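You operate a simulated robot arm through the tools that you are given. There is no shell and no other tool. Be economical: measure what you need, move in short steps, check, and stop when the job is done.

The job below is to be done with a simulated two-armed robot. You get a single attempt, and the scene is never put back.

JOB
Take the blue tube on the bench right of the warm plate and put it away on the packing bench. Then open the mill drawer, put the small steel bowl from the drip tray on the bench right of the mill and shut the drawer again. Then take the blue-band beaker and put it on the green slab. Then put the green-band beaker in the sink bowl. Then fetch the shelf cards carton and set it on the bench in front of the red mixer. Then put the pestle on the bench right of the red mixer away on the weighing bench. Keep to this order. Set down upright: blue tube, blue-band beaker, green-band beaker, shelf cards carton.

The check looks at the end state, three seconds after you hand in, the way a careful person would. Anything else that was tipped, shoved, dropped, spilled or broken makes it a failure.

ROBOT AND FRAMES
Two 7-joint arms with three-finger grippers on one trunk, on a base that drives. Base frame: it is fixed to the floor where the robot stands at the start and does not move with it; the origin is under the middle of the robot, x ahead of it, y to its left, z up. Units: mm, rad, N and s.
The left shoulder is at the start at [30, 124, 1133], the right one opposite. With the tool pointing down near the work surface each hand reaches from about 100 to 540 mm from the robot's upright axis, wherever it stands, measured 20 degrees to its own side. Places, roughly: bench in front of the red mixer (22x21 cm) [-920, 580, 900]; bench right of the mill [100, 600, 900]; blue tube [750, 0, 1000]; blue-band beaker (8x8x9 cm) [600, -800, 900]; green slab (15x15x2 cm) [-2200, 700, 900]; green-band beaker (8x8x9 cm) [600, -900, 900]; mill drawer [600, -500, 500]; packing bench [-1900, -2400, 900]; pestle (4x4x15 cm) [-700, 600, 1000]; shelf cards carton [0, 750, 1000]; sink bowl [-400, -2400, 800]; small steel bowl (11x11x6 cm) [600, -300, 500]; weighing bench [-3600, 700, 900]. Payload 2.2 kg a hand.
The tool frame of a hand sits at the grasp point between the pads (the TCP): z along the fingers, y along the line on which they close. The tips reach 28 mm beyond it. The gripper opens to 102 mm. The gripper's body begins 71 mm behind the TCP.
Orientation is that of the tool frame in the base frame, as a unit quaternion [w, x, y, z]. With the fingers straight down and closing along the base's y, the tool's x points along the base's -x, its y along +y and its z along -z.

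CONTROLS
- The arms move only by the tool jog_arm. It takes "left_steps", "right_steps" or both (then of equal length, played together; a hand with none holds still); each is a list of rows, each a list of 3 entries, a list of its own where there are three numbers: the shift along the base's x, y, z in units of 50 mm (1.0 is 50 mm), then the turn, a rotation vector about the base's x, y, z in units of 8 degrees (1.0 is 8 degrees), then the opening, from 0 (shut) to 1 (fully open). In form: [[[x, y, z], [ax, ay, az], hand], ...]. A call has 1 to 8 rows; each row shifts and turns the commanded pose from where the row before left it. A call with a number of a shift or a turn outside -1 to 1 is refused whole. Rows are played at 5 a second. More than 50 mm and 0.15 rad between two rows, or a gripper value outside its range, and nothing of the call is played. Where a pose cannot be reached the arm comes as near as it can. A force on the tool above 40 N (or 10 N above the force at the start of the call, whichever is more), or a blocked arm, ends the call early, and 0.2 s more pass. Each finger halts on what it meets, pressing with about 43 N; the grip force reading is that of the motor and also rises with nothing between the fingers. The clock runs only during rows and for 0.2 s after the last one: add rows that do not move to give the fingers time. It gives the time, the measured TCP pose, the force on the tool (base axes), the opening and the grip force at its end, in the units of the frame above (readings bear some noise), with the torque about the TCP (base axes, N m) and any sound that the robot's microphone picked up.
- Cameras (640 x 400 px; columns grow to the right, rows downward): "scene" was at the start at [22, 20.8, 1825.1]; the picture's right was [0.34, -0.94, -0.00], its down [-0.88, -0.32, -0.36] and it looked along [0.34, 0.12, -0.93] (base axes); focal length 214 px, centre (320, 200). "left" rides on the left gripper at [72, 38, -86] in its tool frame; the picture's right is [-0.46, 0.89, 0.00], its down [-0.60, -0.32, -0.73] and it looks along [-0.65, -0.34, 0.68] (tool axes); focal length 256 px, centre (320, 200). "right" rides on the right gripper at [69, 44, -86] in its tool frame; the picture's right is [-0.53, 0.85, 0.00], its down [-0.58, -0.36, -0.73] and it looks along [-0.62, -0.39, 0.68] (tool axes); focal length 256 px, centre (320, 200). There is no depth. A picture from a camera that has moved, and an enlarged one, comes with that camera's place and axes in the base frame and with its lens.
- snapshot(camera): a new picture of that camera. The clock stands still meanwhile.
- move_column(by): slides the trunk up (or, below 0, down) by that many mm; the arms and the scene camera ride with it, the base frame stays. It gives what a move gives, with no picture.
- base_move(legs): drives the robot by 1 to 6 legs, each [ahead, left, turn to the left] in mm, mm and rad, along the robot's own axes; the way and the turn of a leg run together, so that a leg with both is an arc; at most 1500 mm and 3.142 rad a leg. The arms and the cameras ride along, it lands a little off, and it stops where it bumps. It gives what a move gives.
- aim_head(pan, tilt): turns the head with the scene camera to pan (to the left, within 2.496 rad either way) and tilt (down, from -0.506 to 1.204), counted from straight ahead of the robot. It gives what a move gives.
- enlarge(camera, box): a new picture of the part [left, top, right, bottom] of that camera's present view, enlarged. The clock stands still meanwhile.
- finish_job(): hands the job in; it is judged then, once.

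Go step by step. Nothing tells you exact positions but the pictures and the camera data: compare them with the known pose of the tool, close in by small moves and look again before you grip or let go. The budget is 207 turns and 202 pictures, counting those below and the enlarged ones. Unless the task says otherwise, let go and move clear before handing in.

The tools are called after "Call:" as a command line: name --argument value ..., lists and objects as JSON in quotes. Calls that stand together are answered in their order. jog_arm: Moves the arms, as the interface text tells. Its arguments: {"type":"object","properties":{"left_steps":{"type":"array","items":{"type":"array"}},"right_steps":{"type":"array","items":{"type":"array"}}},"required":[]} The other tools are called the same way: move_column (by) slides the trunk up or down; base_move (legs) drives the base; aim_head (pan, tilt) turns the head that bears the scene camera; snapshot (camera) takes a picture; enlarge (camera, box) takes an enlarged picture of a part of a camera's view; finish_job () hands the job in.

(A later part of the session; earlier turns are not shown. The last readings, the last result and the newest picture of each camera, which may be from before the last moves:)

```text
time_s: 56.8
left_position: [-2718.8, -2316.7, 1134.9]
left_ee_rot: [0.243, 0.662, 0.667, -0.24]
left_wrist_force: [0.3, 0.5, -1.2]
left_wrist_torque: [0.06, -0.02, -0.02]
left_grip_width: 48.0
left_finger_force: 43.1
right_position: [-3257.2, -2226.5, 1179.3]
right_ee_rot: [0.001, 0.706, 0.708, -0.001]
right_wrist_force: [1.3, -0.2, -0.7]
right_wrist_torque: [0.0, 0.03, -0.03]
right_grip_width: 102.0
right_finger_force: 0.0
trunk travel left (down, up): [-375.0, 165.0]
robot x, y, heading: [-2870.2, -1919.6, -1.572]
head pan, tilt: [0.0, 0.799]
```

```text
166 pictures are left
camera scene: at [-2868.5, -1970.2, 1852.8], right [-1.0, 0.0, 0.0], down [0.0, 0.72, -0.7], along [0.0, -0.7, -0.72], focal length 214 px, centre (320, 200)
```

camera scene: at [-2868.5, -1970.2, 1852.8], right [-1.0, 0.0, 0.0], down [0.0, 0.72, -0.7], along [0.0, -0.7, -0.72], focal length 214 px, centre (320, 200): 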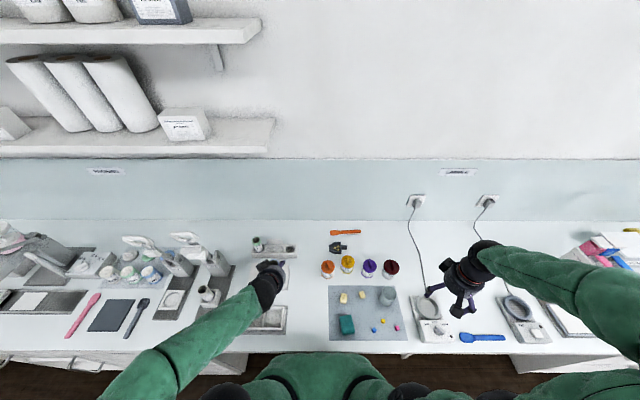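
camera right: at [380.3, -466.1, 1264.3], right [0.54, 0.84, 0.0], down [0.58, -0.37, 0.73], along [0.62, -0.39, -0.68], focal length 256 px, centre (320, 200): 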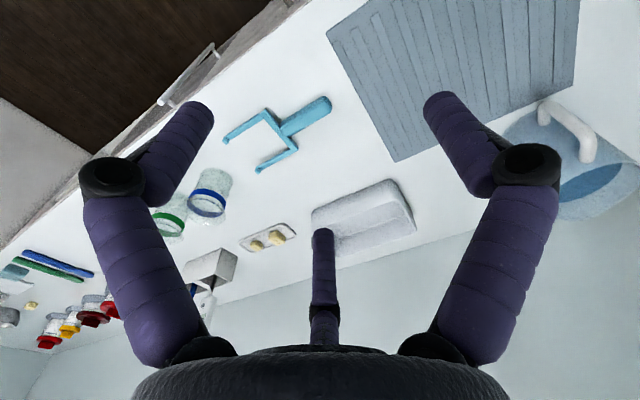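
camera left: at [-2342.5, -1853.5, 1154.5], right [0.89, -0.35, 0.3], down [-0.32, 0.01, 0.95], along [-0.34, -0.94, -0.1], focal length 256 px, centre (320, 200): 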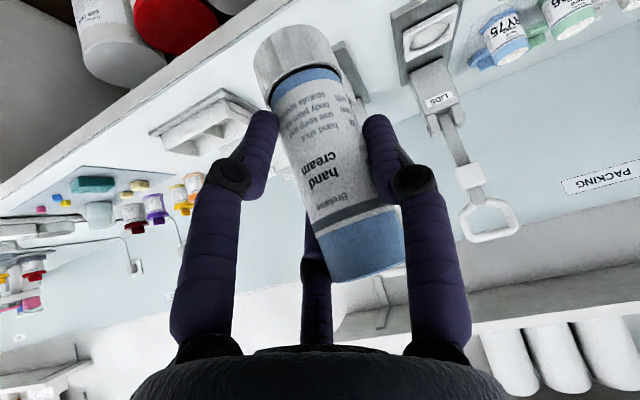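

Base fits in the knee space. Zoom on rack from here.

Call:
enlarge --camera "scene" --box '[228, 215, 324, 275]'

Call:
snapshot --camera "left"

```text
6.67 times, centred on (276, 245) of scene
camera zoom: at [-2868.5, -1970.2, 1852.8], right [-1.0, 0.0, 0.0], down [0.0, 0.72, -0.7], along [0.0, -0.7, -0.72], focal length 1430 px, centre (613, -100)
```

zoom: 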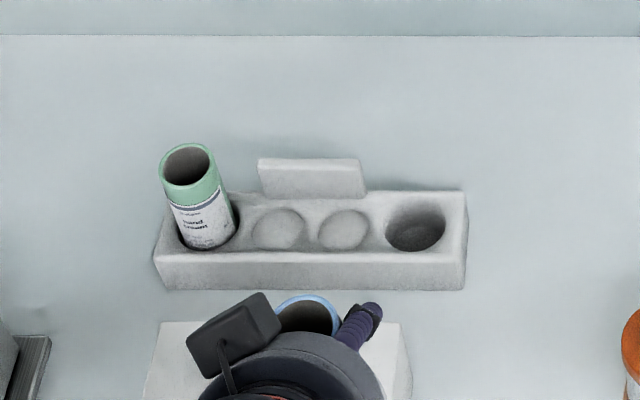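

```text
164 pictures are left
camera left: at [-2679.8, -2207.2, 1154.3], right [0.89, -0.35, 0.3], down [-0.32, 0.01, 0.95], along [-0.34, -0.94, -0.11], focal length 256 px, centre (320, 200)
```

left: 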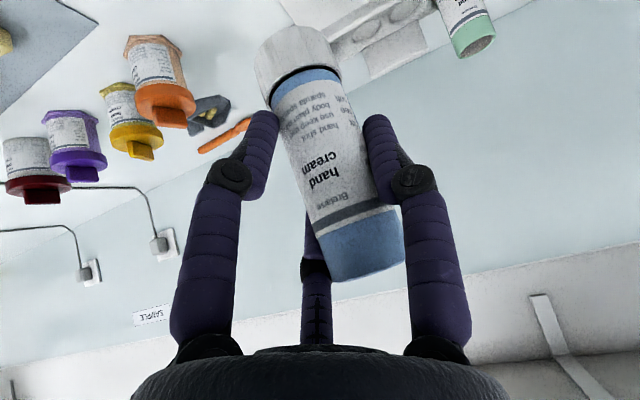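

The free hole is at about [-2727, -2520], rack top z≈950; tube axis sits ~(+6,-12) from the TCP. I move over the hole at height.

Call:
jog_arm --left_steps '[[[-0.07, -0.95, 0], [0, 0, 0], 0.2], [[-0.07, -0.95, 0], [0, 0, 0], 0.2], [[-0.07, -0.95, 0], [0, 0, 0], 0.2], [[-0.07, -0.95, 0], [0, 0, 0], 0.2], [[0, 0, -0.5], [0, 0, 0], 0.2], [[0, 0, 0], [0, 0, 0], 0.2]]'

Call:
snapshot --camera "left"

Call:
enlarge --camera "scene" --box '[228, 215, 324, 275]'

```text
time_s: 58.2
left_position: [-2730.6, -2506.5, 1109.2]
left_ee_rot: [0.243, 0.663, 0.666, -0.242]
left_wrist_force: [0.0, -1.2, -0.1]
left_wrist_torque: [0.01, -0.01, 0.0]
left_grip_width: 48.1
left_finger_force: 43.1
right_position: [-3258.5, -2224.7, 1179.5]
right_ee_rot: [0.0, 0.706, 0.708, 0.0]
right_wrist_force: [-0.4, -0.5, 0.0]
right_wrist_torque: [0.02, -0.01, -0.01]
right_grip_width: 102.2
right_finger_force: 0.1
trunk travel left (down, up): [-375.0, 165.0]
robot x, y, heading: [-2869.3, -1919.4, -1.565]
head pan, tilt: [0.0, 0.799]
```

```text
163 pictures are left
camera left: at [-2692.7, -2396.3, 1128.3], right [0.89, -0.35, 0.3], down [-0.32, 0.01, 0.95], along [-0.34, -0.94, -0.1], focal length 256 px, centre (320, 200)
```

left: 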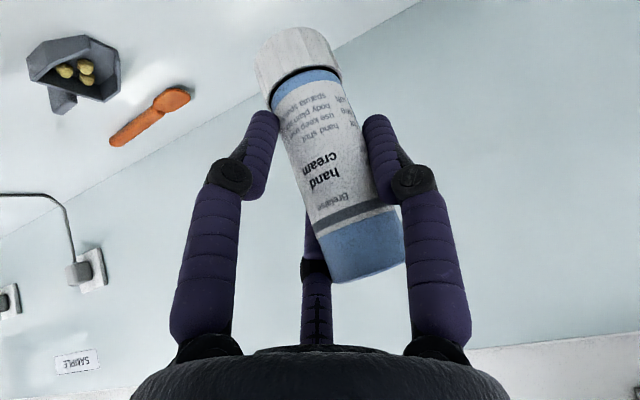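

```text
6.67 times, centred on (276, 245) of scene
camera zoom: at [-2868.7, -1970.1, 1852.8], right [-1.0, 0.0, 0.0], down [0.0, 0.72, -0.7], along [0.0, -0.7, -0.72], focal length 1430 px, centre (613, -100)
```

zoom: 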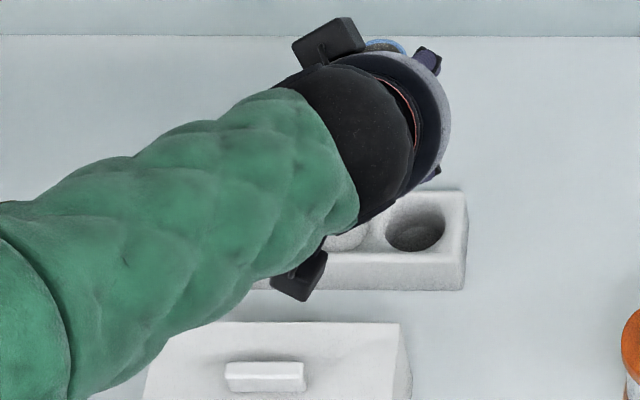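

X alignment looks right; the hand hides the tube bottom, so I bring the right hand's camera around to watch the insertion from the side.

Call:
jog_arm --right_steps '[[[0.75, -0.5, 0], [0, 0, 1], 1], [[0.75, -0.5, 0], [0, 0, 1], 1], [[0.75, -0.5, 0], [0, 0, 1], 1], [[0.75, -0.5, 0], [0, 0, 1], 1], [[0.75, -0.5, 0], [0, 0, 1], 1], [[0.75, -0.5, 0], [0, 0, 1], 1], [[0.75, -0.5, 0], [0, 0, 1], 1], [[0.75, -0.5, 0], [0, 0, 1], 1]]'

Call:
jog_arm --right_steps '[[[0, 0, 0], [0, 0, 1], 1], [[0, 0, 0], [0, 0, 1], 1], [[0, 0, 0], [0, 0, 1], 1], [[0, 0, 0], [0, 0, 1], 1], [[0, 0, 0], [0, 0, 0], 1]]'

Call:
snapshot --camera "right"

```text
time_s: 60.0
left_position: [-2729.3, -2507.5, 1109.6]
left_ee_rot: [0.241, 0.662, 0.667, -0.242]
left_wrist_force: [1.1, 0.2, -0.7]
left_wrist_torque: [0.04, 0.04, 0.01]
left_grip_width: 48.0
left_finger_force: 42.9
right_position: [-2956.9, -2426.5, 1177.5]
right_ee_rot: [0.0, 0.223, 0.975, 0.0]
right_wrist_force: [0.0, -0.2, -0.4]
right_wrist_torque: [0.03, 0.04, -0.01]
right_grip_width: 101.9
right_finger_force: 0.0
trunk travel left (down, up): [-375.0, 165.0]
robot x, y, heading: [-2865.7, -1922.8, -1.565]
head pan, tilt: [0.0, 0.799]
```

```text
time_s: 61.2
left_position: [-2730.6, -2505.3, 1110.1]
left_ee_rot: [0.243, 0.663, 0.666, -0.243]
left_wrist_force: [-0.1, 0.3, 0.2]
left_wrist_torque: [-0.04, 0.03, -0.01]
left_grip_width: 48.1
left_finger_force: 43.0
right_position: [-2956.9, -2423.9, 1178.6]
right_ee_rot: [0.001, -0.055, 0.998, 0.0]
right_wrist_force: [0.4, 0.2, 0.4]
right_wrist_torque: [-0.01, 0.0, 0.01]
right_grip_width: 102.0
right_finger_force: 0.0
trunk travel left (down, up): [-375.0, 165.0]
robot x, y, heading: [-2865.8, -1922.6, -1.564]
head pan, tilt: [0.0, 0.799]
```

```text
161 pictures are left
camera right: at [-3030.0, -2388.6, 1264.1], right [0.44, 0.9, 0.0], down [0.61, -0.3, 0.73], along [0.66, -0.32, -0.68], focal length 256 px, centre (320, 200)
```

right: 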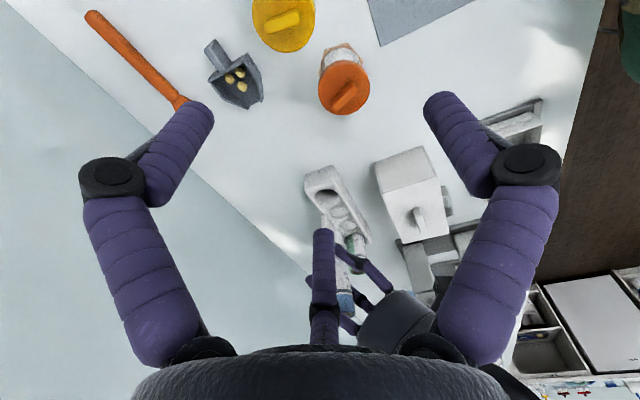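

The hand's own parts hide the tube; I pitch the right camera up by ~20° to free the view.

Call:
jog_arm --right_steps '[[[0, 0, 0], [-0.44, -0.89, 0], 1], [[0, 0, 0], [-0.44, -0.89, 0], 1], [[0, 0, 0], [-0.3, -0.6, 0], 1], [[0, 0, 0], [0, 0, 0], 1]]'

Call:
snapshot --camera "right"

```text
time_s: 62.2
left_position: [-2729.5, -2505.1, 1110.3]
left_ee_rot: [0.242, 0.663, 0.666, -0.242]
left_wrist_force: [0.4, -0.8, -0.4]
left_wrist_torque: [0.03, 0.03, 0.01]
left_grip_width: 47.7
left_finger_force: 42.9
right_position: [-2957.3, -2425.5, 1178.8]
right_ee_rot: [0.162, -0.054, 0.981, -0.091]
right_wrist_force: [0.0, 0.6, 0.1]
right_wrist_torque: [0.02, 0.0, -0.01]
right_grip_width: 102.2
right_finger_force: 0.1
trunk travel left (down, up): [-375.0, 165.0]
robot x, y, heading: [-2864.4, -1918.1, -1.569]
head pan, tilt: [0.0, 0.799]
```

```text
160 pictures are left
camera right: at [-3052.7, -2378.1, 1228.7], right [0.44, 0.9, 0.0], down [0.33, -0.16, 0.93], along [0.83, -0.41, -0.37], focal length 256 px, centre (320, 200)
```

right: 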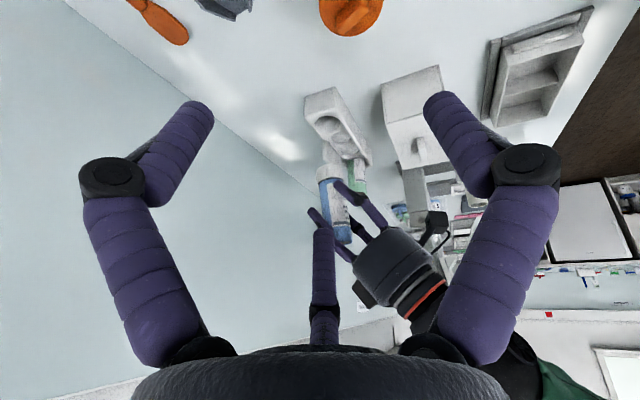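

Now the hole and tube are visible. Zooming in.

Call:
enlarge --camera "right" --box '[264, 60, 424, 160]'

Call:
enlarge --camera "right" --box '[272, 80, 400, 240]'

```text
4.00 times, centred on (344, 110) of right
camera zoom: at [-3052.7, -2378.1, 1228.7], right [0.44, 0.9, 0.0], down [0.33, -0.16, 0.93], along [0.83, -0.41, -0.37], focal length 1024 px, centre (224, 560)
```

zoom: 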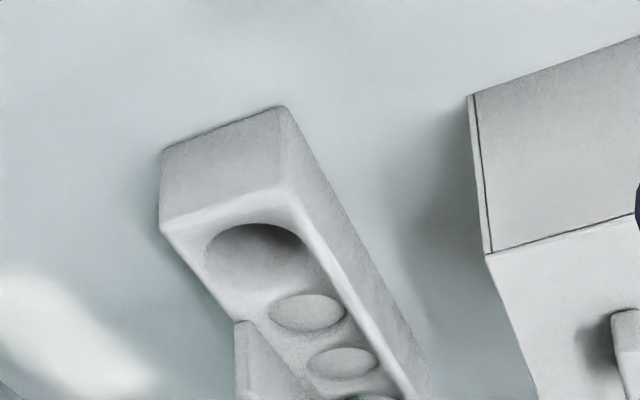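

```text
2.50 times, centred on (336, 160) of right
camera zoom: at [-3052.7, -2378.1, 1228.7], right [0.44, 0.9, 0.0], down [0.33, -0.16, 0.93], along [0.83, -0.41, -0.37], focal length 640 px, centre (280, 300)
```

zoom: 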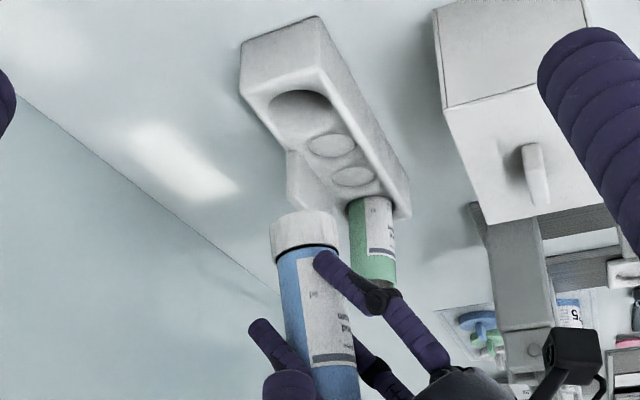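

Hole ≈[-2726,-2521], and the tube axis lines up within a millimetre or so. I lower until just above the rack and re-check.

Call:
jog_arm --left_steps '[[[0, 0, -0.7], [0, 0, 0], 0.2], [[0, 0, -0.7], [0, 0, 0], 0.2], [[0, 0, 0], [0, 0, 0], 0.2]]'

Call:
enlarge --camera "right" --box '[280, 70, 376, 130]'

Call:
enlarge --camera "scene" --box '[228, 205, 324, 265]'

```text
time_s: 63.0
left_position: [-2730.7, -2506.1, 1040.6]
left_ee_rot: [0.243, 0.662, 0.667, -0.242]
left_wrist_force: [0.9, 0.1, -0.1]
left_wrist_torque: [0.01, 0.02, -0.02]
left_grip_width: 47.6
left_finger_force: 43.1
right_position: [-2956.0, -2424.8, 1176.8]
right_ee_rot: [0.162, -0.053, 0.981, -0.09]
right_wrist_force: [-0.6, -0.7, -0.5]
right_wrist_torque: [0.01, 0.04, 0.0]
right_grip_width: 102.0
right_finger_force: 0.1
trunk travel left (down, up): [-375.0, 165.0]
robot x, y, heading: [-2862.3, -1917.9, -1.564]
head pan, tilt: [0.0, 0.799]
```

```text
6.67 times, centred on (328, 100) of right
camera zoom: at [-3053.0, -2377.5, 1229.0], right [0.44, 0.9, 0.0], down [0.33, -0.16, 0.93], along [0.83, -0.41, -0.37], focal length 1707 px, centre (267, 867)
```

zoom: 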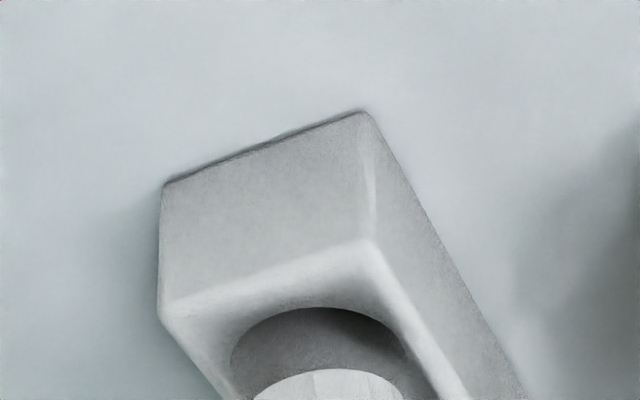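

```text
6.67 times, centred on (276, 235) of scene
camera zoom: at [-2868.6, -1968.7, 1852.8], right [-1.0, 0.0, 0.0], down [0.0, 0.72, -0.7], along [0.0, -0.7, -0.72], focal length 1430 px, centre (613, -33)
```

zoom: 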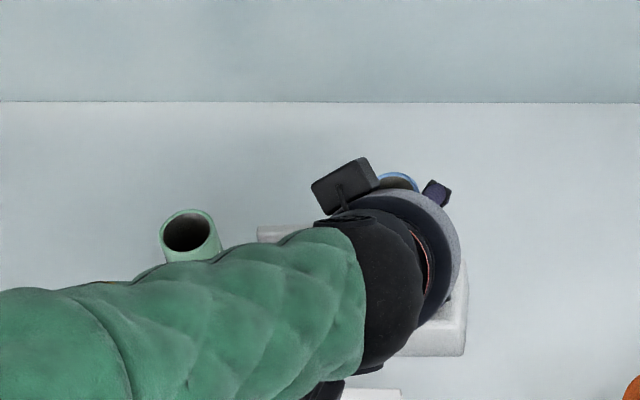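

Call:
enlarge --camera "right" --box '[280, 100, 376, 160]'

```text
6.67 times, centred on (328, 130) of right
camera zoom: at [-3053.0, -2377.5, 1229.0], right [0.44, 0.9, 0.0], down [0.33, -0.16, 0.93], along [0.83, -0.41, -0.37], focal length 1707 px, centre (267, 667)
```

zoom: 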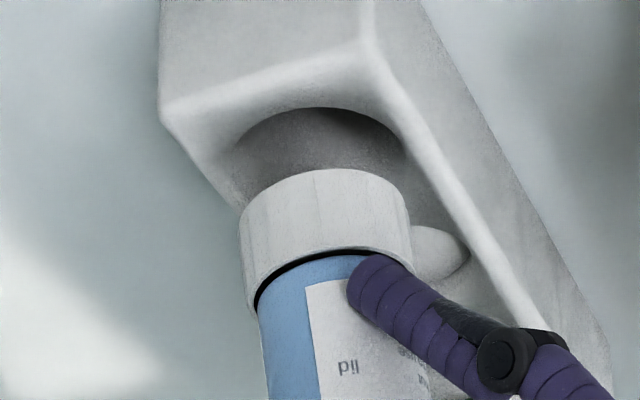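

Tiny correction (+1.5, -2 mm), then lower 25 mm into the hole and look.

Call:
jog_arm --left_steps '[[[0.03, -0.04, 0], [0, 0, 0], 0.2], [[0, 0, -0.25], [0, 0, 0], 0.2], [[0, 0, -0.25], [0, 0, 0], 0.2], [[0, 0, 0], [0, 0, 0], 0.2]]'

Call:
enlarge --camera "right" --box '[280, 100, 376, 160]'

```text
time_s: 64.0
left_position: [-2729.8, -2509.1, 1014.8]
left_ee_rot: [0.243, 0.662, 0.666, -0.243]
left_wrist_force: [-0.1, -0.8, 5.1]
left_wrist_torque: [-0.02, 0.02, 0.02]
left_grip_width: 47.6
left_finger_force: 42.5
right_position: [-2956.6, -2425.2, 1178.1]
right_ee_rot: [0.161, -0.054, 0.981, -0.091]
right_wrist_force: [0.2, 0.0, -0.3]
right_wrist_torque: [0.02, 0.02, -0.01]
right_grip_width: 102.0
right_finger_force: 0.1
trunk travel left (down, up): [-375.0, 165.0]
robot x, y, heading: [-2865.8, -1921.9, -1.564]
head pan, tilt: [0.0, 0.799]
```

```text
6.67 times, centred on (328, 130) of right
camera zoom: at [-3052.9, -2377.7, 1229.0], right [0.44, 0.9, 0.0], down [0.33, -0.16, 0.93], along [0.83, -0.41, -0.37], focal length 1707 px, centre (267, 667)
```

zoom: 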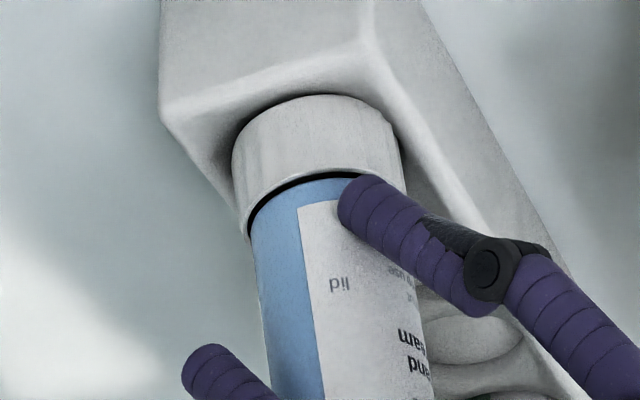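

It touched at 5 N, seemingly resting on the near (-x) rim. I check from the scene camera at high zoom.

Call:
jog_arm --left_steps '[[[0, 0, 0.25], [0, 0, 0], 0.2], [[0, 0, 0.25], [0, 0, 0], 0.2]]'

Call:
enlarge --camera "scene" --box '[268, 215, 316, 245]'

Call:
enlarge --camera "right" --box '[290, 90, 370, 140]'

Call:
snapshot --camera "left"

```text
time_s: 64.6
left_position: [-2729.3, -2508.7, 1039.6]
left_ee_rot: [0.242, 0.663, 0.666, -0.242]
left_wrist_force: [0.7, -0.3, -0.8]
left_wrist_torque: [0.0, 0.02, -0.01]
left_grip_width: 48.0
left_finger_force: 42.8
right_position: [-2956.8, -2423.9, 1178.8]
right_ee_rot: [0.162, -0.053, 0.981, -0.091]
right_wrist_force: [-0.1, -1.0, -0.2]
right_wrist_torque: [0.0, 0.01, -0.04]
right_grip_width: 102.0
right_finger_force: 0.1
trunk travel left (down, up): [-375.0, 165.0]
robot x, y, heading: [-2867.4, -1921.3, -1.564]
head pan, tilt: [0.0, 0.799]
```

```text
13.33 times, centred on (292, 230) of scene
camera zoom: at [-2868.5, -1969.3, 1852.8], right [-1.0, 0.0, 0.0], down [0.0, 0.72, -0.7], along [0.0, -0.7, -0.72], focal length 2860 px, centre (693, -200)
```

zoom: 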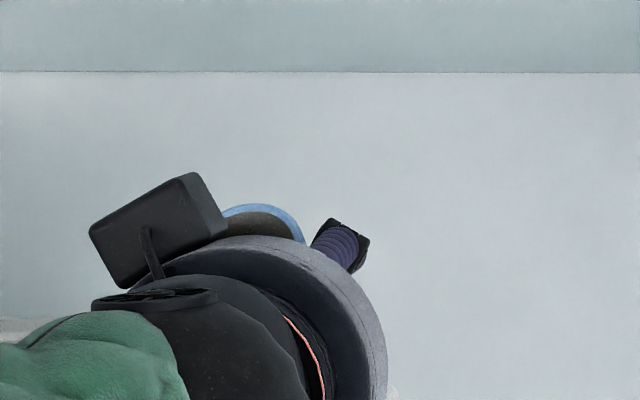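

```text
8.00 times, centred on (330, 115) of right
camera zoom: at [-3052.9, -2377.9, 1228.8], right [0.44, 0.9, 0.0], down [0.33, -0.16, 0.93], along [0.83, -0.41, -0.37], focal length 2048 px, centre (240, 880)
```

zoom: 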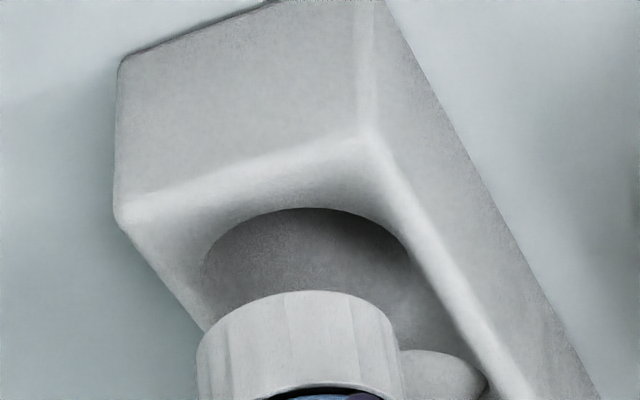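

```text
151 pictures are left
camera left: at [-2692.6, -2398.4, 1059.2], right [0.89, -0.35, 0.3], down [-0.32, 0.01, 0.95], along [-0.34, -0.94, -0.11], focal length 256 px, centre (320, 200)
```

left: 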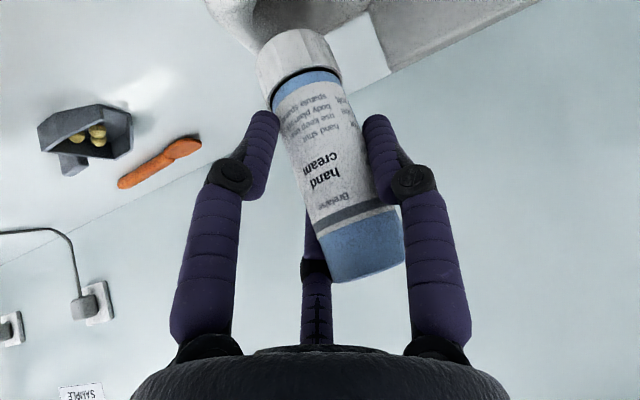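

Right camera suggests the tube should shift a few mm toward +x. I shift (+3, +0.5), lower and re-check by force and picture.

Call:
jog_arm --left_steps '[[[0.06, 0.01, 0], [0, 0, 0], 0.2], [[0, 0, -0.25], [0, 0, 0], 0.2], [[0, 0, -0.25], [0, 0, 0], 0.2], [[0, 0, 0], [0, 0, 0], 0.2]]'

Call:
enlarge --camera "right" --box '[290, 90, 370, 140]'

```text
time_s: 65.6
left_position: [-2728.0, -2508.4, 1015.1]
left_ee_rot: [0.243, 0.663, 0.666, -0.242]
left_wrist_force: [-0.3, -0.1, 1.3]
left_wrist_torque: [0.02, 0.02, 0.05]
left_grip_width: 47.8
left_finger_force: 43.0
right_position: [-2957.0, -2424.9, 1178.2]
right_ee_rot: [0.161, -0.053, 0.981, -0.091]
right_wrist_force: [-0.3, 0.2, 0.1]
right_wrist_torque: [0.0, -0.01, 0.01]
right_grip_width: 102.2
right_finger_force: 0.0
trunk travel left (down, up): [-375.0, 165.0]
robot x, y, heading: [-2868.3, -1925.0, -1.569]
head pan, tilt: [0.0, 0.799]
```

```text
8.00 times, centred on (330, 115) of right
camera zoom: at [-3052.9, -2377.9, 1228.8], right [0.44, 0.9, 0.0], down [0.33, -0.16, 0.93], along [0.83, -0.41, -0.37], focal length 2048 px, centre (240, 880)
```

zoom: 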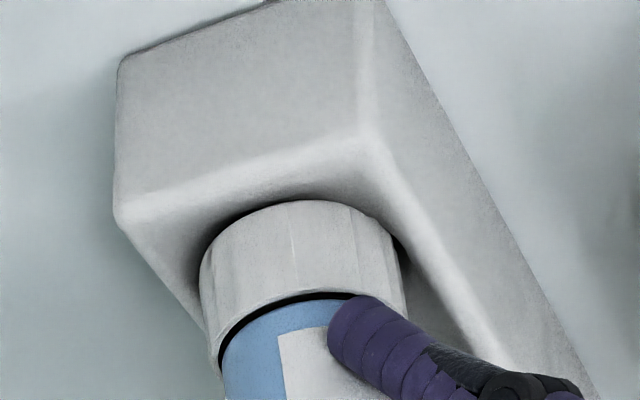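

Lighter contact now; shift a bit more in the same sense and lower.

Call:
jog_arm --left_steps '[[[0, 0, 0.15], [0, 0, 0], 0.2], [[0.05, 0.025, 0], [0, 0, 0], 0.2], [[0, 0, -0.15], [0, 0, 0], 0.2], [[0, 0, -0.12], [0, 0, 0], 0.2], [[0, 0, 0], [0, 0, 0], 0.2]]'

Call:
enlarge --camera "right" --box '[290, 90, 370, 140]'

```text
time_s: 66.8
left_position: [-2723.2, -2506.6, 1008.6]
left_ee_rot: [0.242, 0.662, 0.666, -0.242]
left_wrist_force: [1.5, 0.8, -0.5]
left_wrist_torque: [0.0, -0.14, 0.03]
left_grip_width: 47.5
left_finger_force: 43.6
right_position: [-2956.6, -2425.6, 1177.7]
right_ee_rot: [0.162, -0.053, 0.981, -0.091]
right_wrist_force: [0.6, -0.7, 0.3]
right_wrist_torque: [0.0, -0.01, 0.0]
right_grip_width: 101.9
right_finger_force: 0.0
trunk travel left (down, up): [-375.0, 165.0]
robot x, y, heading: [-2869.2, -1923.5, -1.568]
head pan, tilt: [0.0, 0.799]
```

```text
8.00 times, centred on (330, 115) of right
camera zoom: at [-3052.7, -2378.0, 1228.8], right [0.44, 0.9, 0.0], down [0.33, -0.16, 0.93], along [0.83, -0.41, -0.37], focal length 2048 px, centre (240, 880)
```

zoom: 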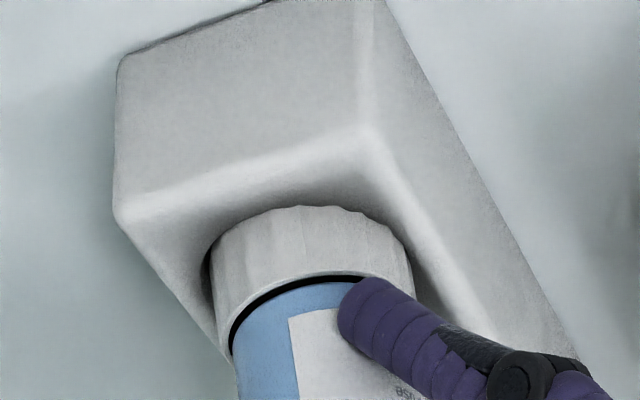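

It's entering the hole. Continue lowering in small steps.

Call:
jog_arm --left_steps '[[[-0.01, 0, -0.14], [0, 0, 0], 0.2], [[0, 0, -0.14], [0, 0, 0], 0.2], [[0, 0, -0.1], [0, 0, 0], 0.2], [[0, 0, 0], [0, 0, 0], 0.2]]'

Call:
enlarge --camera "right" --box '[280, 80, 376, 140]'

```text
time_s: 67.8
left_position: [-2724.9, -2507.7, 990.4]
left_ee_rot: [0.243, 0.663, 0.666, -0.242]
left_wrist_force: [0.4, 0.0, 8.3]
left_wrist_torque: [0.96, -0.57, 0.18]
left_grip_width: 47.9
left_finger_force: 43.1
right_position: [-2956.8, -2424.4, 1179.6]
right_ee_rot: [0.161, -0.054, 0.981, -0.091]
right_wrist_force: [-0.1, 0.5, 0.0]
right_wrist_torque: [-0.02, 0.0, 0.0]
right_grip_width: 101.9
right_finger_force: 0.1
trunk travel left (down, up): [-375.0, 165.0]
robot x, y, heading: [-2869.1, -1917.9, -1.571]
head pan, tilt: [0.0, 0.799]
```

```text
6.67 times, centred on (328, 110) of right
camera zoom: at [-3053.1, -2377.6, 1229.0], right [0.44, 0.9, 0.0], down [0.33, -0.16, 0.93], along [0.83, -0.41, -0.37], focal length 1707 px, centre (267, 800)
```

zoom: 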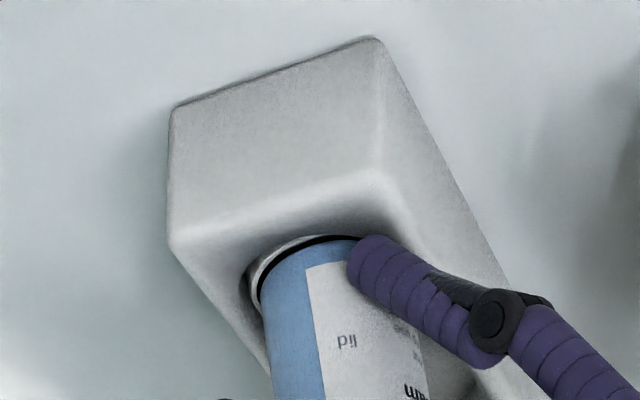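

8 N upward and depth matches the hole floor (bottom ≈917): seated. Release gently and check.

Call:
jog_arm --left_steps '[[[0, 0, 0], [0, 0, 0], 0.5], [[0, 0, 0], [0, 0, 0], 0.65], [[0, 0, 0], [0, 0, 0], 0.8], [[0, 0, 0], [0, 0, 0], 0.8]]'

Call:
snapshot --camera "left"

Call:
enlarge --camera "right" --box '[260, 80, 420, 180]'

```text
time_s: 68.8
left_position: [-2725.3, -2507.8, 990.6]
left_ee_rot: [0.242, 0.663, 0.666, -0.242]
left_wrist_force: [-2.5, 0.1, 8.0]
left_wrist_torque: [0.99, -0.49, 0.18]
left_grip_width: 81.6
left_finger_force: 0.0
right_position: [-2957.8, -2425.4, 1178.4]
right_ee_rot: [0.162, -0.053, 0.981, -0.092]
right_wrist_force: [0.1, 0.2, 0.2]
right_wrist_torque: [0.01, 0.02, 0.02]
right_grip_width: 101.9
right_finger_force: 0.1
trunk travel left (down, up): [-375.0, 165.0]
robot x, y, heading: [-2868.7, -1921.5, -1.567]
head pan, tilt: [0.0, 0.799]
```

```text
147 pictures are left
camera left: at [-2687.6, -2396.9, 1009.8], right [0.89, -0.35, 0.3], down [-0.32, 0.01, 0.95], along [-0.34, -0.94, -0.1], focal length 256 px, centre (320, 200)
```

left: 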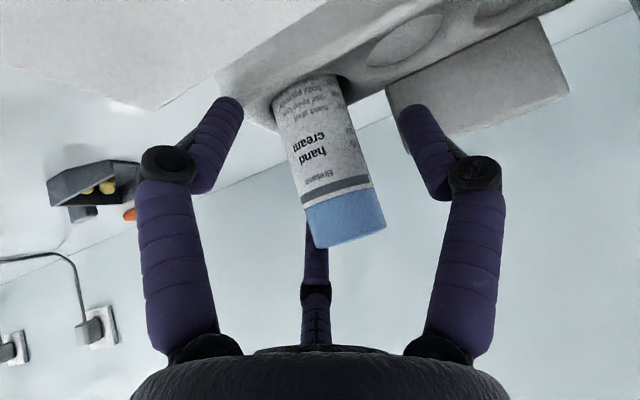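

```text
4.00 times, centred on (340, 130) of right
camera zoom: at [-3053.3, -2377.7, 1228.9], right [0.44, 0.9, 0.0], down [0.33, -0.16, 0.93], along [0.83, -0.41, -0.37], focal length 1024 px, centre (240, 480)
```

zoom: 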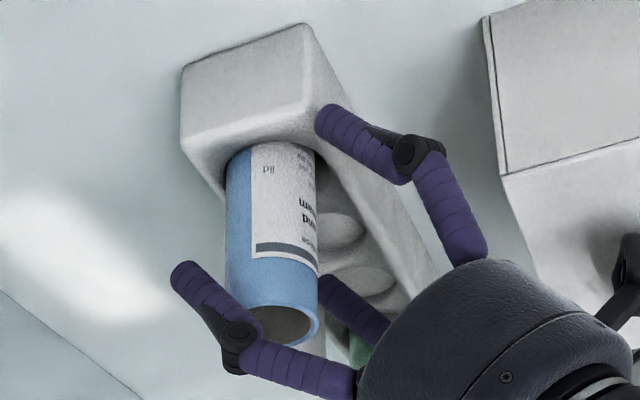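

The tube dropped fully into its hole. The remaining 8 N must be the hand touching something behind, so I rise straight up.

Call:
jog_arm --left_steps '[[[0, 0, 0.3], [0, 0, 0], 0.85], [[0, 0, 0.6], [0, 0, 0], 0.85], [[0, 0, 0.9], [0, 0, 0], 0.85], [[0, 0, 0.9], [0, 0, 0], 0.85], [[0, 0.9, 0], [0, 0, 0], 0.85], [[0, 0.9, 0], [0, 0, 0], 0.85], [[0, 0.9, 0], [0, 0, 0], 0.85]]'

Call:
enlarge --camera "right" --box '[240, 60, 440, 185]'

Call:
enlarge --camera "scene" --box '[228, 215, 324, 275]'

```text
time_s: 70.4
left_position: [-2725.0, -2369.3, 1123.3]
left_ee_rot: [0.244, 0.662, 0.665, -0.244]
left_wrist_force: [-0.8, 0.8, -0.2]
left_wrist_torque: [-0.01, 0.01, -0.01]
left_grip_width: 86.9
left_finger_force: 0.1
right_position: [-2957.2, -2422.3, 1180.3]
right_ee_rot: [0.162, -0.054, 0.981, -0.092]
right_wrist_force: [-0.6, -0.2, 0.3]
right_wrist_torque: [-0.02, -0.03, 0.03]
right_grip_width: 101.8
right_finger_force: 0.1
trunk travel left (down, up): [-375.0, 165.0]
robot x, y, heading: [-2869.0, -1918.6, -1.567]
head pan, tilt: [0.0, 0.799]
```

```text
3.20 times, centred on (340, 122) of right
camera zoom: at [-3052.8, -2376.2, 1229.6], right [0.44, 0.9, 0.0], down [0.33, -0.16, 0.93], along [0.83, -0.41, -0.37], focal length 819 px, centre (256, 448)
```

zoom: 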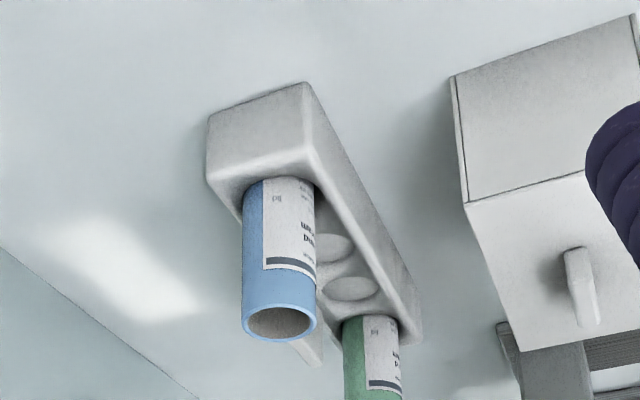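

```text
6.67 times, centred on (276, 245) of scene
camera zoom: at [-2868.2, -1966.7, 1852.9], right [-1.0, 0.0, 0.0], down [0.0, 0.72, -0.7], along [0.0, -0.7, -0.72], focal length 1430 px, centre (613, -100)
```

zoom: 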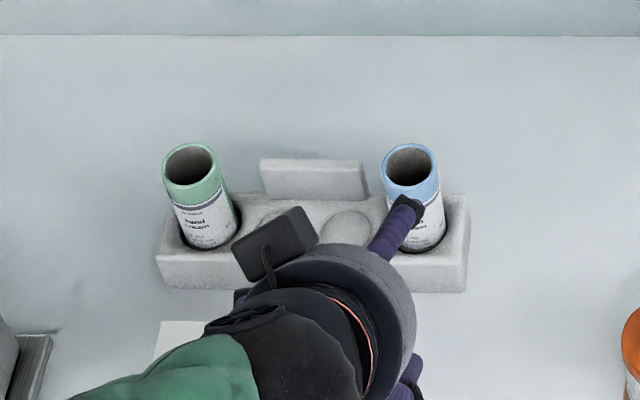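

Tube is upright in its rack next to the green one. I back out, then restore both hands to neutral and drive to the drawers at the front bench.

Call:
base_move --legs '[[-600, 0, 0]]'

Call:
jog_arm --left_steps '[[[0, 0.4, 0], [1, 0, 0], 1], [[0, 0.4, 0], [1, 0, 0], 1], [[0, 0, 0], [1, 0, 0], 1], [[0, 0, 0], [1, 0, 0], 1], [[0, 0, 0], [1, 0, 0], 1], [[0, 0, 0], [0, 0, 0], 1], [[0, 0, 0], [0, 0, 0], 1], [[0, 0, 0], [0, 0, 0], 1]]' --right_steps '[[[0, 0, 0], [0.44, 0.89, 0], 1], [[0, 0, 0], [0.44, 0.89, 0], 1], [[0, 0, 0], [0.3, 0.6, 0], 1], [[-0.7, 0.5, 0], [0, 0, -1], 1], [[-0.7, 0.5, 0], [0, 0, -1], 1], [[-0.7, 0.5, 0], [0, 0, -1], 1], [[-0.7, 0.5, 0], [0, 0, -1], 1], [[-0.7, 0.5, 0], [0, 0, -1], 1]]'

Call:
jog_arm --right_steps '[[[-0.7, 0.5, 0], [0, 0, -1], 1], [[-0.7, 0.5, 0], [0, 0, -1], 1], [[-0.7, 0.5, 0], [0, 0, -1], 1], [[0, 0, 0], [0, 0, -1], 1], [[0, 0, 0], [0, 0, -1], 1], [[0, 0, 0], [0, 0, -1], 1], [[0, 0, 0], [0, 0, -1], 1], [[0, 0, 0], [0, 0, 0], 1]]'

Call:
base_move --legs '[[0, 0, 1.571], [1250, 480, 0], [1250, 350, 0]]'

Call:
aim_head --pan 0.0 --tilt 0.9

Call:
snapshot --camera "scene"

```text
time_s: 73.8
left_position: [-2727.2, -1775.6, 1122.6]
left_ee_rot: [0.243, 0.662, 0.666, -0.242]
left_wrist_force: [0.1, -0.3, 0.1]
left_wrist_torque: [-0.01, 0.0, 0.03]
left_grip_width: 86.5
left_finger_force: 0.0
right_position: [-2959.2, -1830.1, 1178.9]
right_ee_rot: [0.161, -0.054, 0.981, -0.092]
right_wrist_force: [-0.5, -0.2, -0.3]
right_wrist_torque: [-0.01, 0.02, -0.01]
right_grip_width: 102.0
right_finger_force: 0.1
trunk travel left (down, up): [-375.0, 165.0]
robot x, y, heading: [-2867.1, -1325.3, -1.565]
head pan, tilt: [0.0, 0.799]
```

```text
time_s: 75.5
left_position: [-2728.4, -1735.8, 1124.5]
left_ee_rot: [0.001, 0.706, 0.708, 0.0]
left_wrist_force: [-0.6, 0.4, 0.9]
left_wrist_torque: [-0.07, -0.03, 0.05]
left_grip_width: 102.1
left_finger_force: 0.1
right_position: [-3136.4, -1706.5, 1178.8]
right_ee_rot: [0.0, 0.292, 0.957, -0.001]
right_wrist_force: [-0.1, 0.4, 0.1]
right_wrist_torque: [0.03, 0.0, 0.0]
right_grip_width: 102.1
right_finger_force: 0.0
trunk travel left (down, up): [-375.0, 165.0]
robot x, y, heading: [-2868.5, -1327.1, -1.569]
head pan, tilt: [0.0, 0.799]
```

```text
time_s: 77.3
left_position: [-2728.6, -1738.0, 1124.2]
left_ee_rot: [0.002, 0.706, 0.708, 0.0]
left_wrist_force: [-0.1, 0.1, 0.2]
left_wrist_torque: [0.0, -0.01, 0.03]
left_grip_width: 102.0
left_finger_force: 0.0
right_position: [-3241.9, -1631.0, 1179.4]
right_ee_rot: [0.0, 0.707, 0.707, -0.001]
right_wrist_force: [0.5, 1.0, 0.1]
right_wrist_torque: [-0.01, 0.01, 0.0]
right_grip_width: 101.8
right_finger_force: 0.0
trunk travel left (down, up): [-375.0, 165.0]
robot x, y, heading: [-2869.9, -1326.0, -1.57]
head pan, tilt: [0.0, 0.799]
```

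```text
time_s: 94.2
left_position: [61.6, -319.1, 1124.1]
left_ee_rot: [0.001, -0.002, 1.0, 0.0]
left_wrist_force: [0.1, -0.5, 0.8]
left_wrist_torque: [-0.01, 0.0, 0.02]
left_grip_width: 102.0
left_finger_force: 0.1
right_position: [-44.9, -830.1, 1178.5]
right_ee_rot: [0.001, -0.002, 1.0, 0.001]
right_wrist_force: [0.0, 0.2, 0.9]
right_wrist_torque: [0.01, 0.03, 0.01]
right_grip_width: 101.9
right_finger_force: 0.1
trunk travel left (down, up): [-375.0, 165.0]
robot x, y, heading: [-350.2, -459.0, 0.003]
head pan, tilt: [0.0, 0.799]
```

```text
time_s: 94.8
left_position: [61.2, -319.0, 1124.4]
left_ee_rot: [0.001, -0.002, 1.0, 0.001]
left_wrist_force: [-0.3, 0.6, 0.6]
left_wrist_torque: [-0.02, 0.01, 0.01]
left_grip_width: 101.8
left_finger_force: 0.0
right_position: [-45.1, -831.0, 1178.6]
right_ee_rot: [0.0, -0.002, 1.0, 0.0]
right_wrist_force: [0.8, -0.6, -0.4]
right_wrist_torque: [0.01, -0.01, 0.0]
right_grip_width: 102.0
right_finger_force: 0.1
trunk travel left (down, up): [-375.0, 165.0]
robot x, y, heading: [-352.0, -459.4, 0.001]
head pan, tilt: [0.0, 0.901]
```

```text
143 pictures are left
camera scene: at [-305.0, -458.3, 1844.9], right [0.0, -1.0, 0.0], down [-0.78, 0.0, -0.62], along [0.62, 0.0, -0.78], focal length 214 px, centre (320, 200)
```

scene: 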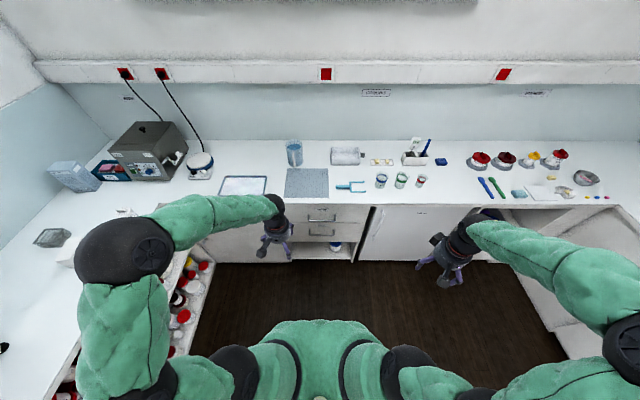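

Front drawers visible; zoom to read labels.

Call:
enlarge --camera "scene" --box '[272, 195, 400, 275]'

Call:
enlarge --camera "scene" --box '[340, 130, 468, 210]'

```text
5.00 times, centred on (336, 235) of scene
camera zoom: at [-305.0, -458.3, 1844.9], right [0.0, -1.0, 0.0], down [-0.78, 0.0, -0.62], along [0.62, 0.0, -0.78], focal length 1072 px, centre (240, 25)
```

zoom: 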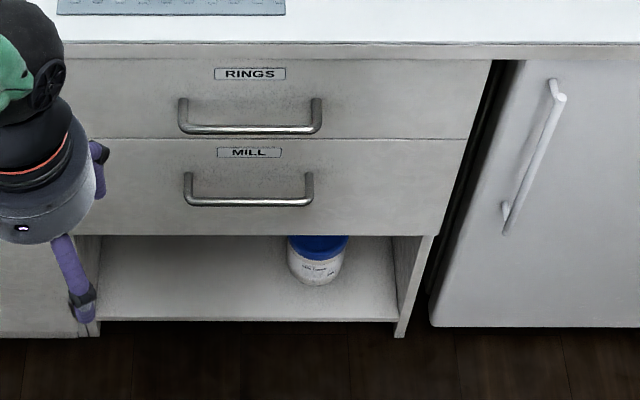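

```text
5.00 times, centred on (404, 170) of scene
camera zoom: at [-305.0, -458.3, 1844.9], right [0.0, -1.0, 0.0], down [-0.78, 0.0, -0.62], along [0.62, 0.0, -0.78], focal length 1072 px, centre (-100, 350)
```

zoom: 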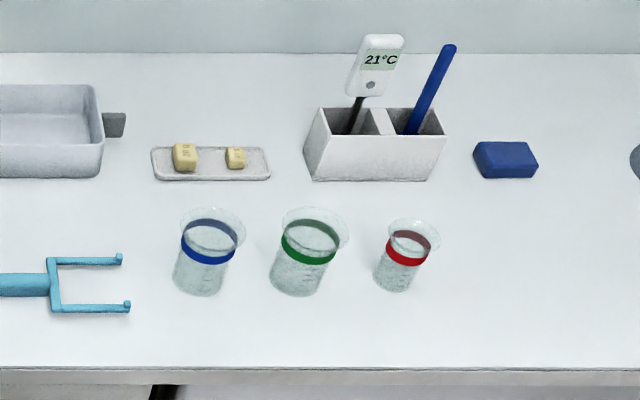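

The MILL drawer is the lower one: handle bar about [405, -470, 569], 170 mm long. I lower the trunk and turn the right hand horizontal with fingers closing vertically.

Call:
move_column --by -320

Call:
jog_arm --left_steps '[[[-0.6, 0, 0.7], [0, 0, 0], 1], [[-0.6, 0, 0.7], [0, 0, 0], 1], [[-0.6, 0, 0.7], [0, 0, 0], 1], [[-0.6, 0, 0.7], [0, 0, 0], 1], [[0, 0, 0], [0, 0, 0], 1], [[0, 0, 0], [0, 0, 0], 1], [[0, 0, 0], [0, 0, 0], 1], [[0, 0, 0], [0, 0, 0], 1]]' --right_steps '[[[0, 0.5, -0.4], [0, -1, 0], 1], [[0, 0.5, -0.4], [0, -1, 0], 1], [[0, 0.5, -0.4], [0, -1, 0], 1], [[0, 0.5, -0.4], [0, -1, 0], 1], [[0, 0.5, -0.4], [0, -1, 0], 1], [[0, 0.5, -0.4], [0, -1, 0], 1], [[0, 0.5, -0.4], [0, -1, 0], 1], [[0, 0.5, -0.4], [0, -1, 0], 1]]'

Call:
jog_arm --right_steps '[[[0, 0.5, 0], [0, -1, 0], 1], [[0, 0.5, 0], [0, -1, 0], 1], [[0, 0.5, 0], [0, -1, 0], 1], [[0, 0.5, 0], [1, -0.25, 0], 1], [[0, 0, 0], [1, 0, 0], 1], [[0, 0, 0], [1, 0, 0], 1], [[0, 0, 0], [1, 0, 0], 1], [[0, 0, 0], [1, 0, 0], 1]]'

Call:
jog_arm --right_steps '[[[0, 0, 0], [1, 0, 0], 1], [[0, 0, 0], [1, 0, 0], 1], [[0, 0, 0], [1, 0, 0], 1], [[0, 0, 0], [1, 0, 0], 1], [[0, 0, 0], [1, 0, 0], 1], [[0, 0, 0], [1, 0, 0], 1], [[0, 0, 0], [0.25, 0, 0], 1], [[0, 0, 0], [0, 0, 0], 1]]'

Call:
snapshot --camera "scene"

Call:
snapshot --camera "right"

```text
time_s: 98.0
left_position: [61.5, -318.0, 803.8]
left_ee_rot: [0.001, -0.002, 1.0, 0.001]
left_wrist_force: [0.2, 0.3, -0.6]
left_wrist_torque: [0.02, 0.03, -0.02]
left_grip_width: 102.0
left_finger_force: 0.1
right_position: [-44.8, -829.1, 858.3]
right_ee_rot: [0.0, -0.002, 1.0, 0.0]
right_wrist_force: [0.0, 0.4, -0.5]
right_wrist_torque: [-0.01, -0.01, 0.01]
right_grip_width: 101.8
right_finger_force: 0.1
trunk travel left (down, up): [-55.0, 485.0]
robot x, y, heading: [-350.0, -461.1, 0.004]
head pan, tilt: [0.0, 0.901]
```

```text
time_s: 100.0
left_position: [-60.3, -318.0, 942.4]
left_ee_rot: [0.001, -0.001, 1.0, -0.001]
left_wrist_force: [-1.0, 0.0, 0.2]
left_wrist_torque: [-0.01, -0.02, -0.01]
left_grip_width: 102.1
left_finger_force: 0.2
right_position: [3.3, -689.2, 766.9]
right_ee_rot: [0.616, -0.01, 0.783, -0.091]
right_wrist_force: [0.0, 0.6, 0.1]
right_wrist_torque: [-0.01, -0.01, 0.01]
right_grip_width: 101.9
right_finger_force: 0.1
trunk travel left (down, up): [-55.0, 485.0]
robot x, y, heading: [-352.7, -458.3, 0.003]
head pan, tilt: [0.0, 0.901]
stopped in row 8 (right hand): the arm was blocked; the commanded pose is now the measured one
```

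```text
time_s: 101.8
left_position: [-57.8, -317.6, 941.7]
left_ee_rot: [0.001, -0.001, 1.0, 0.001]
left_wrist_force: [-0.4, -0.3, 0.1]
left_wrist_torque: [-0.02, 0.05, -0.02]
left_grip_width: 101.9
left_finger_force: 0.2
right_position: [53.6, -636.8, 787.9]
right_ee_rot: [0.725, 0.276, 0.617, 0.131]
right_wrist_force: [-0.7, -1.0, 0.8]
right_wrist_torque: [0.02, 0.02, 0.01]
right_grip_width: 102.0
right_finger_force: 0.0
right hand out of reach, approached as far as the arm can: row 3, 4
trunk travel left (down, up): [-55.0, 485.0]
robot x, y, heading: [-350.7, -457.6, 0.005]
head pan, tilt: [0.0, 0.901]
```

```text
time_s: 103.6
left_position: [-56.7, -316.6, 942.6]
left_ee_rot: [0.001, -0.002, 1.0, 0.002]
left_wrist_force: [0.7, 0.1, 0.5]
left_wrist_torque: [-0.01, 0.03, -0.01]
left_grip_width: 101.9
left_finger_force: 0.0
right_position: [53.1, -636.3, 789.4]
right_ee_rot: [0.541, 0.556, 0.504, 0.379]
right_wrist_force: [0.5, 0.6, 0.1]
right_wrist_torque: [0.02, 0.02, 0.0]
right_grip_width: 101.5
right_finger_force: 0.1
trunk travel left (down, up): [-55.0, 485.0]
robot x, y, heading: [-351.2, -459.8, 0.007]
head pan, tilt: [0.0, 0.901]
```

```text
140 pictures are left
camera scene: at [-305.1, -458.2, 1524.9], right [0.0, -1.0, 0.0], down [-0.78, 0.0, -0.62], along [0.62, 0.0, -0.78], focal length 214 px, centre (320, 200)
```

scene: 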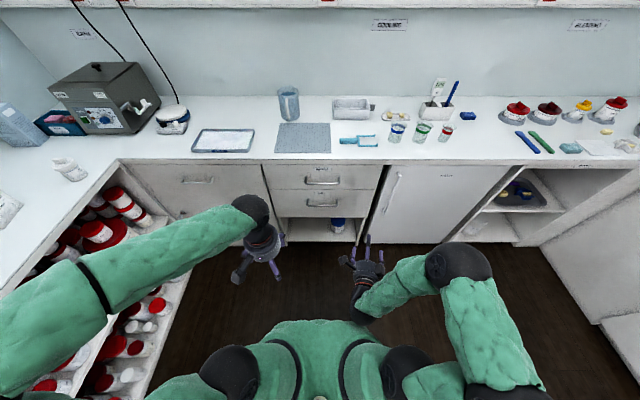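

```text
139 pictures are left
camera right: at [-9.3, -547.1, 834.0], right [0.02, -0.44, 0.9], down [-0.88, -0.43, -0.19], along [0.47, -0.79, -0.39], focal length 256 px, centre (320, 200)
```

right: 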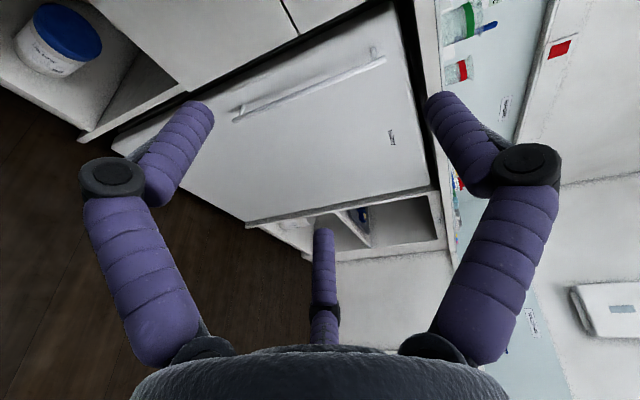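

The hand is nearly horizontal but off by ~15°. I correct the rotation while moving it forward, left and down.

Call:
jog_arm --right_steps '[[[0.5, 0.3, -0.6], [0.4, -0.5, 0.77], 1], [[0.5, 0.3, -0.6], [0.4, -0.5, 0.77], 1], [[0.5, 0.4, -0.6], [0, 0, 0], 1], [[0.3, 0.5, -0.6], [0, 0, 0], 1], [[0, 0.5, -0.6], [0, 0, 0], 1], [[0, 0.5, -0.6], [0, 0, 0], 1], [[0, 0, -0.6], [0, 0, 0], 1], [[0, 0, 0], [0, 0, 0], 1]]'

Call:
snapshot --camera "right"

```text
time_s: 105.4
left_position: [-58.6, -317.3, 943.8]
left_ee_rot: [0.0, -0.001, 1.0, 0.002]
left_wrist_force: [-0.3, 0.6, -0.1]
left_wrist_torque: [-0.01, 0.01, -0.04]
left_grip_width: 102.1
left_finger_force: 0.1
right_position: [142.9, -512.2, 577.2]
right_ee_rot: [0.5, 0.5, 0.5, 0.5]
right_wrist_force: [-0.6, 0.2, 0.3]
right_wrist_torque: [0.01, 0.0, -0.04]
right_grip_width: 102.0
right_finger_force: 0.0
trunk travel left (down, up): [-55.0, 485.0]
robot x, y, heading: [-352.4, -458.9, 0.001]
head pan, tilt: [0.0, 0.901]
```

```text
138 pictures are left
camera right: at [58.4, -444.5, 621.3], right [0.0, -0.53, 0.85], down [-0.73, -0.58, -0.36], along [0.68, -0.62, -0.39], focal length 256 px, centre (320, 200)
```

right: 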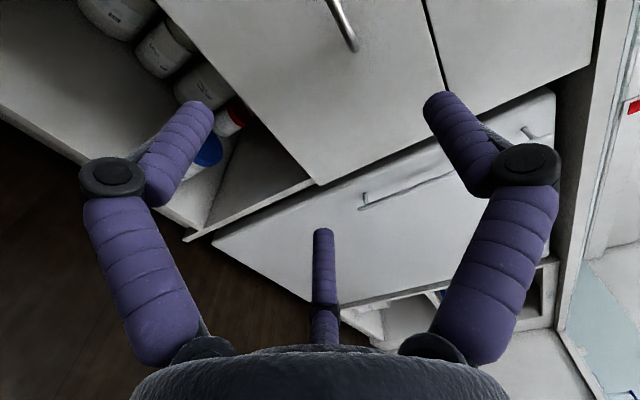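

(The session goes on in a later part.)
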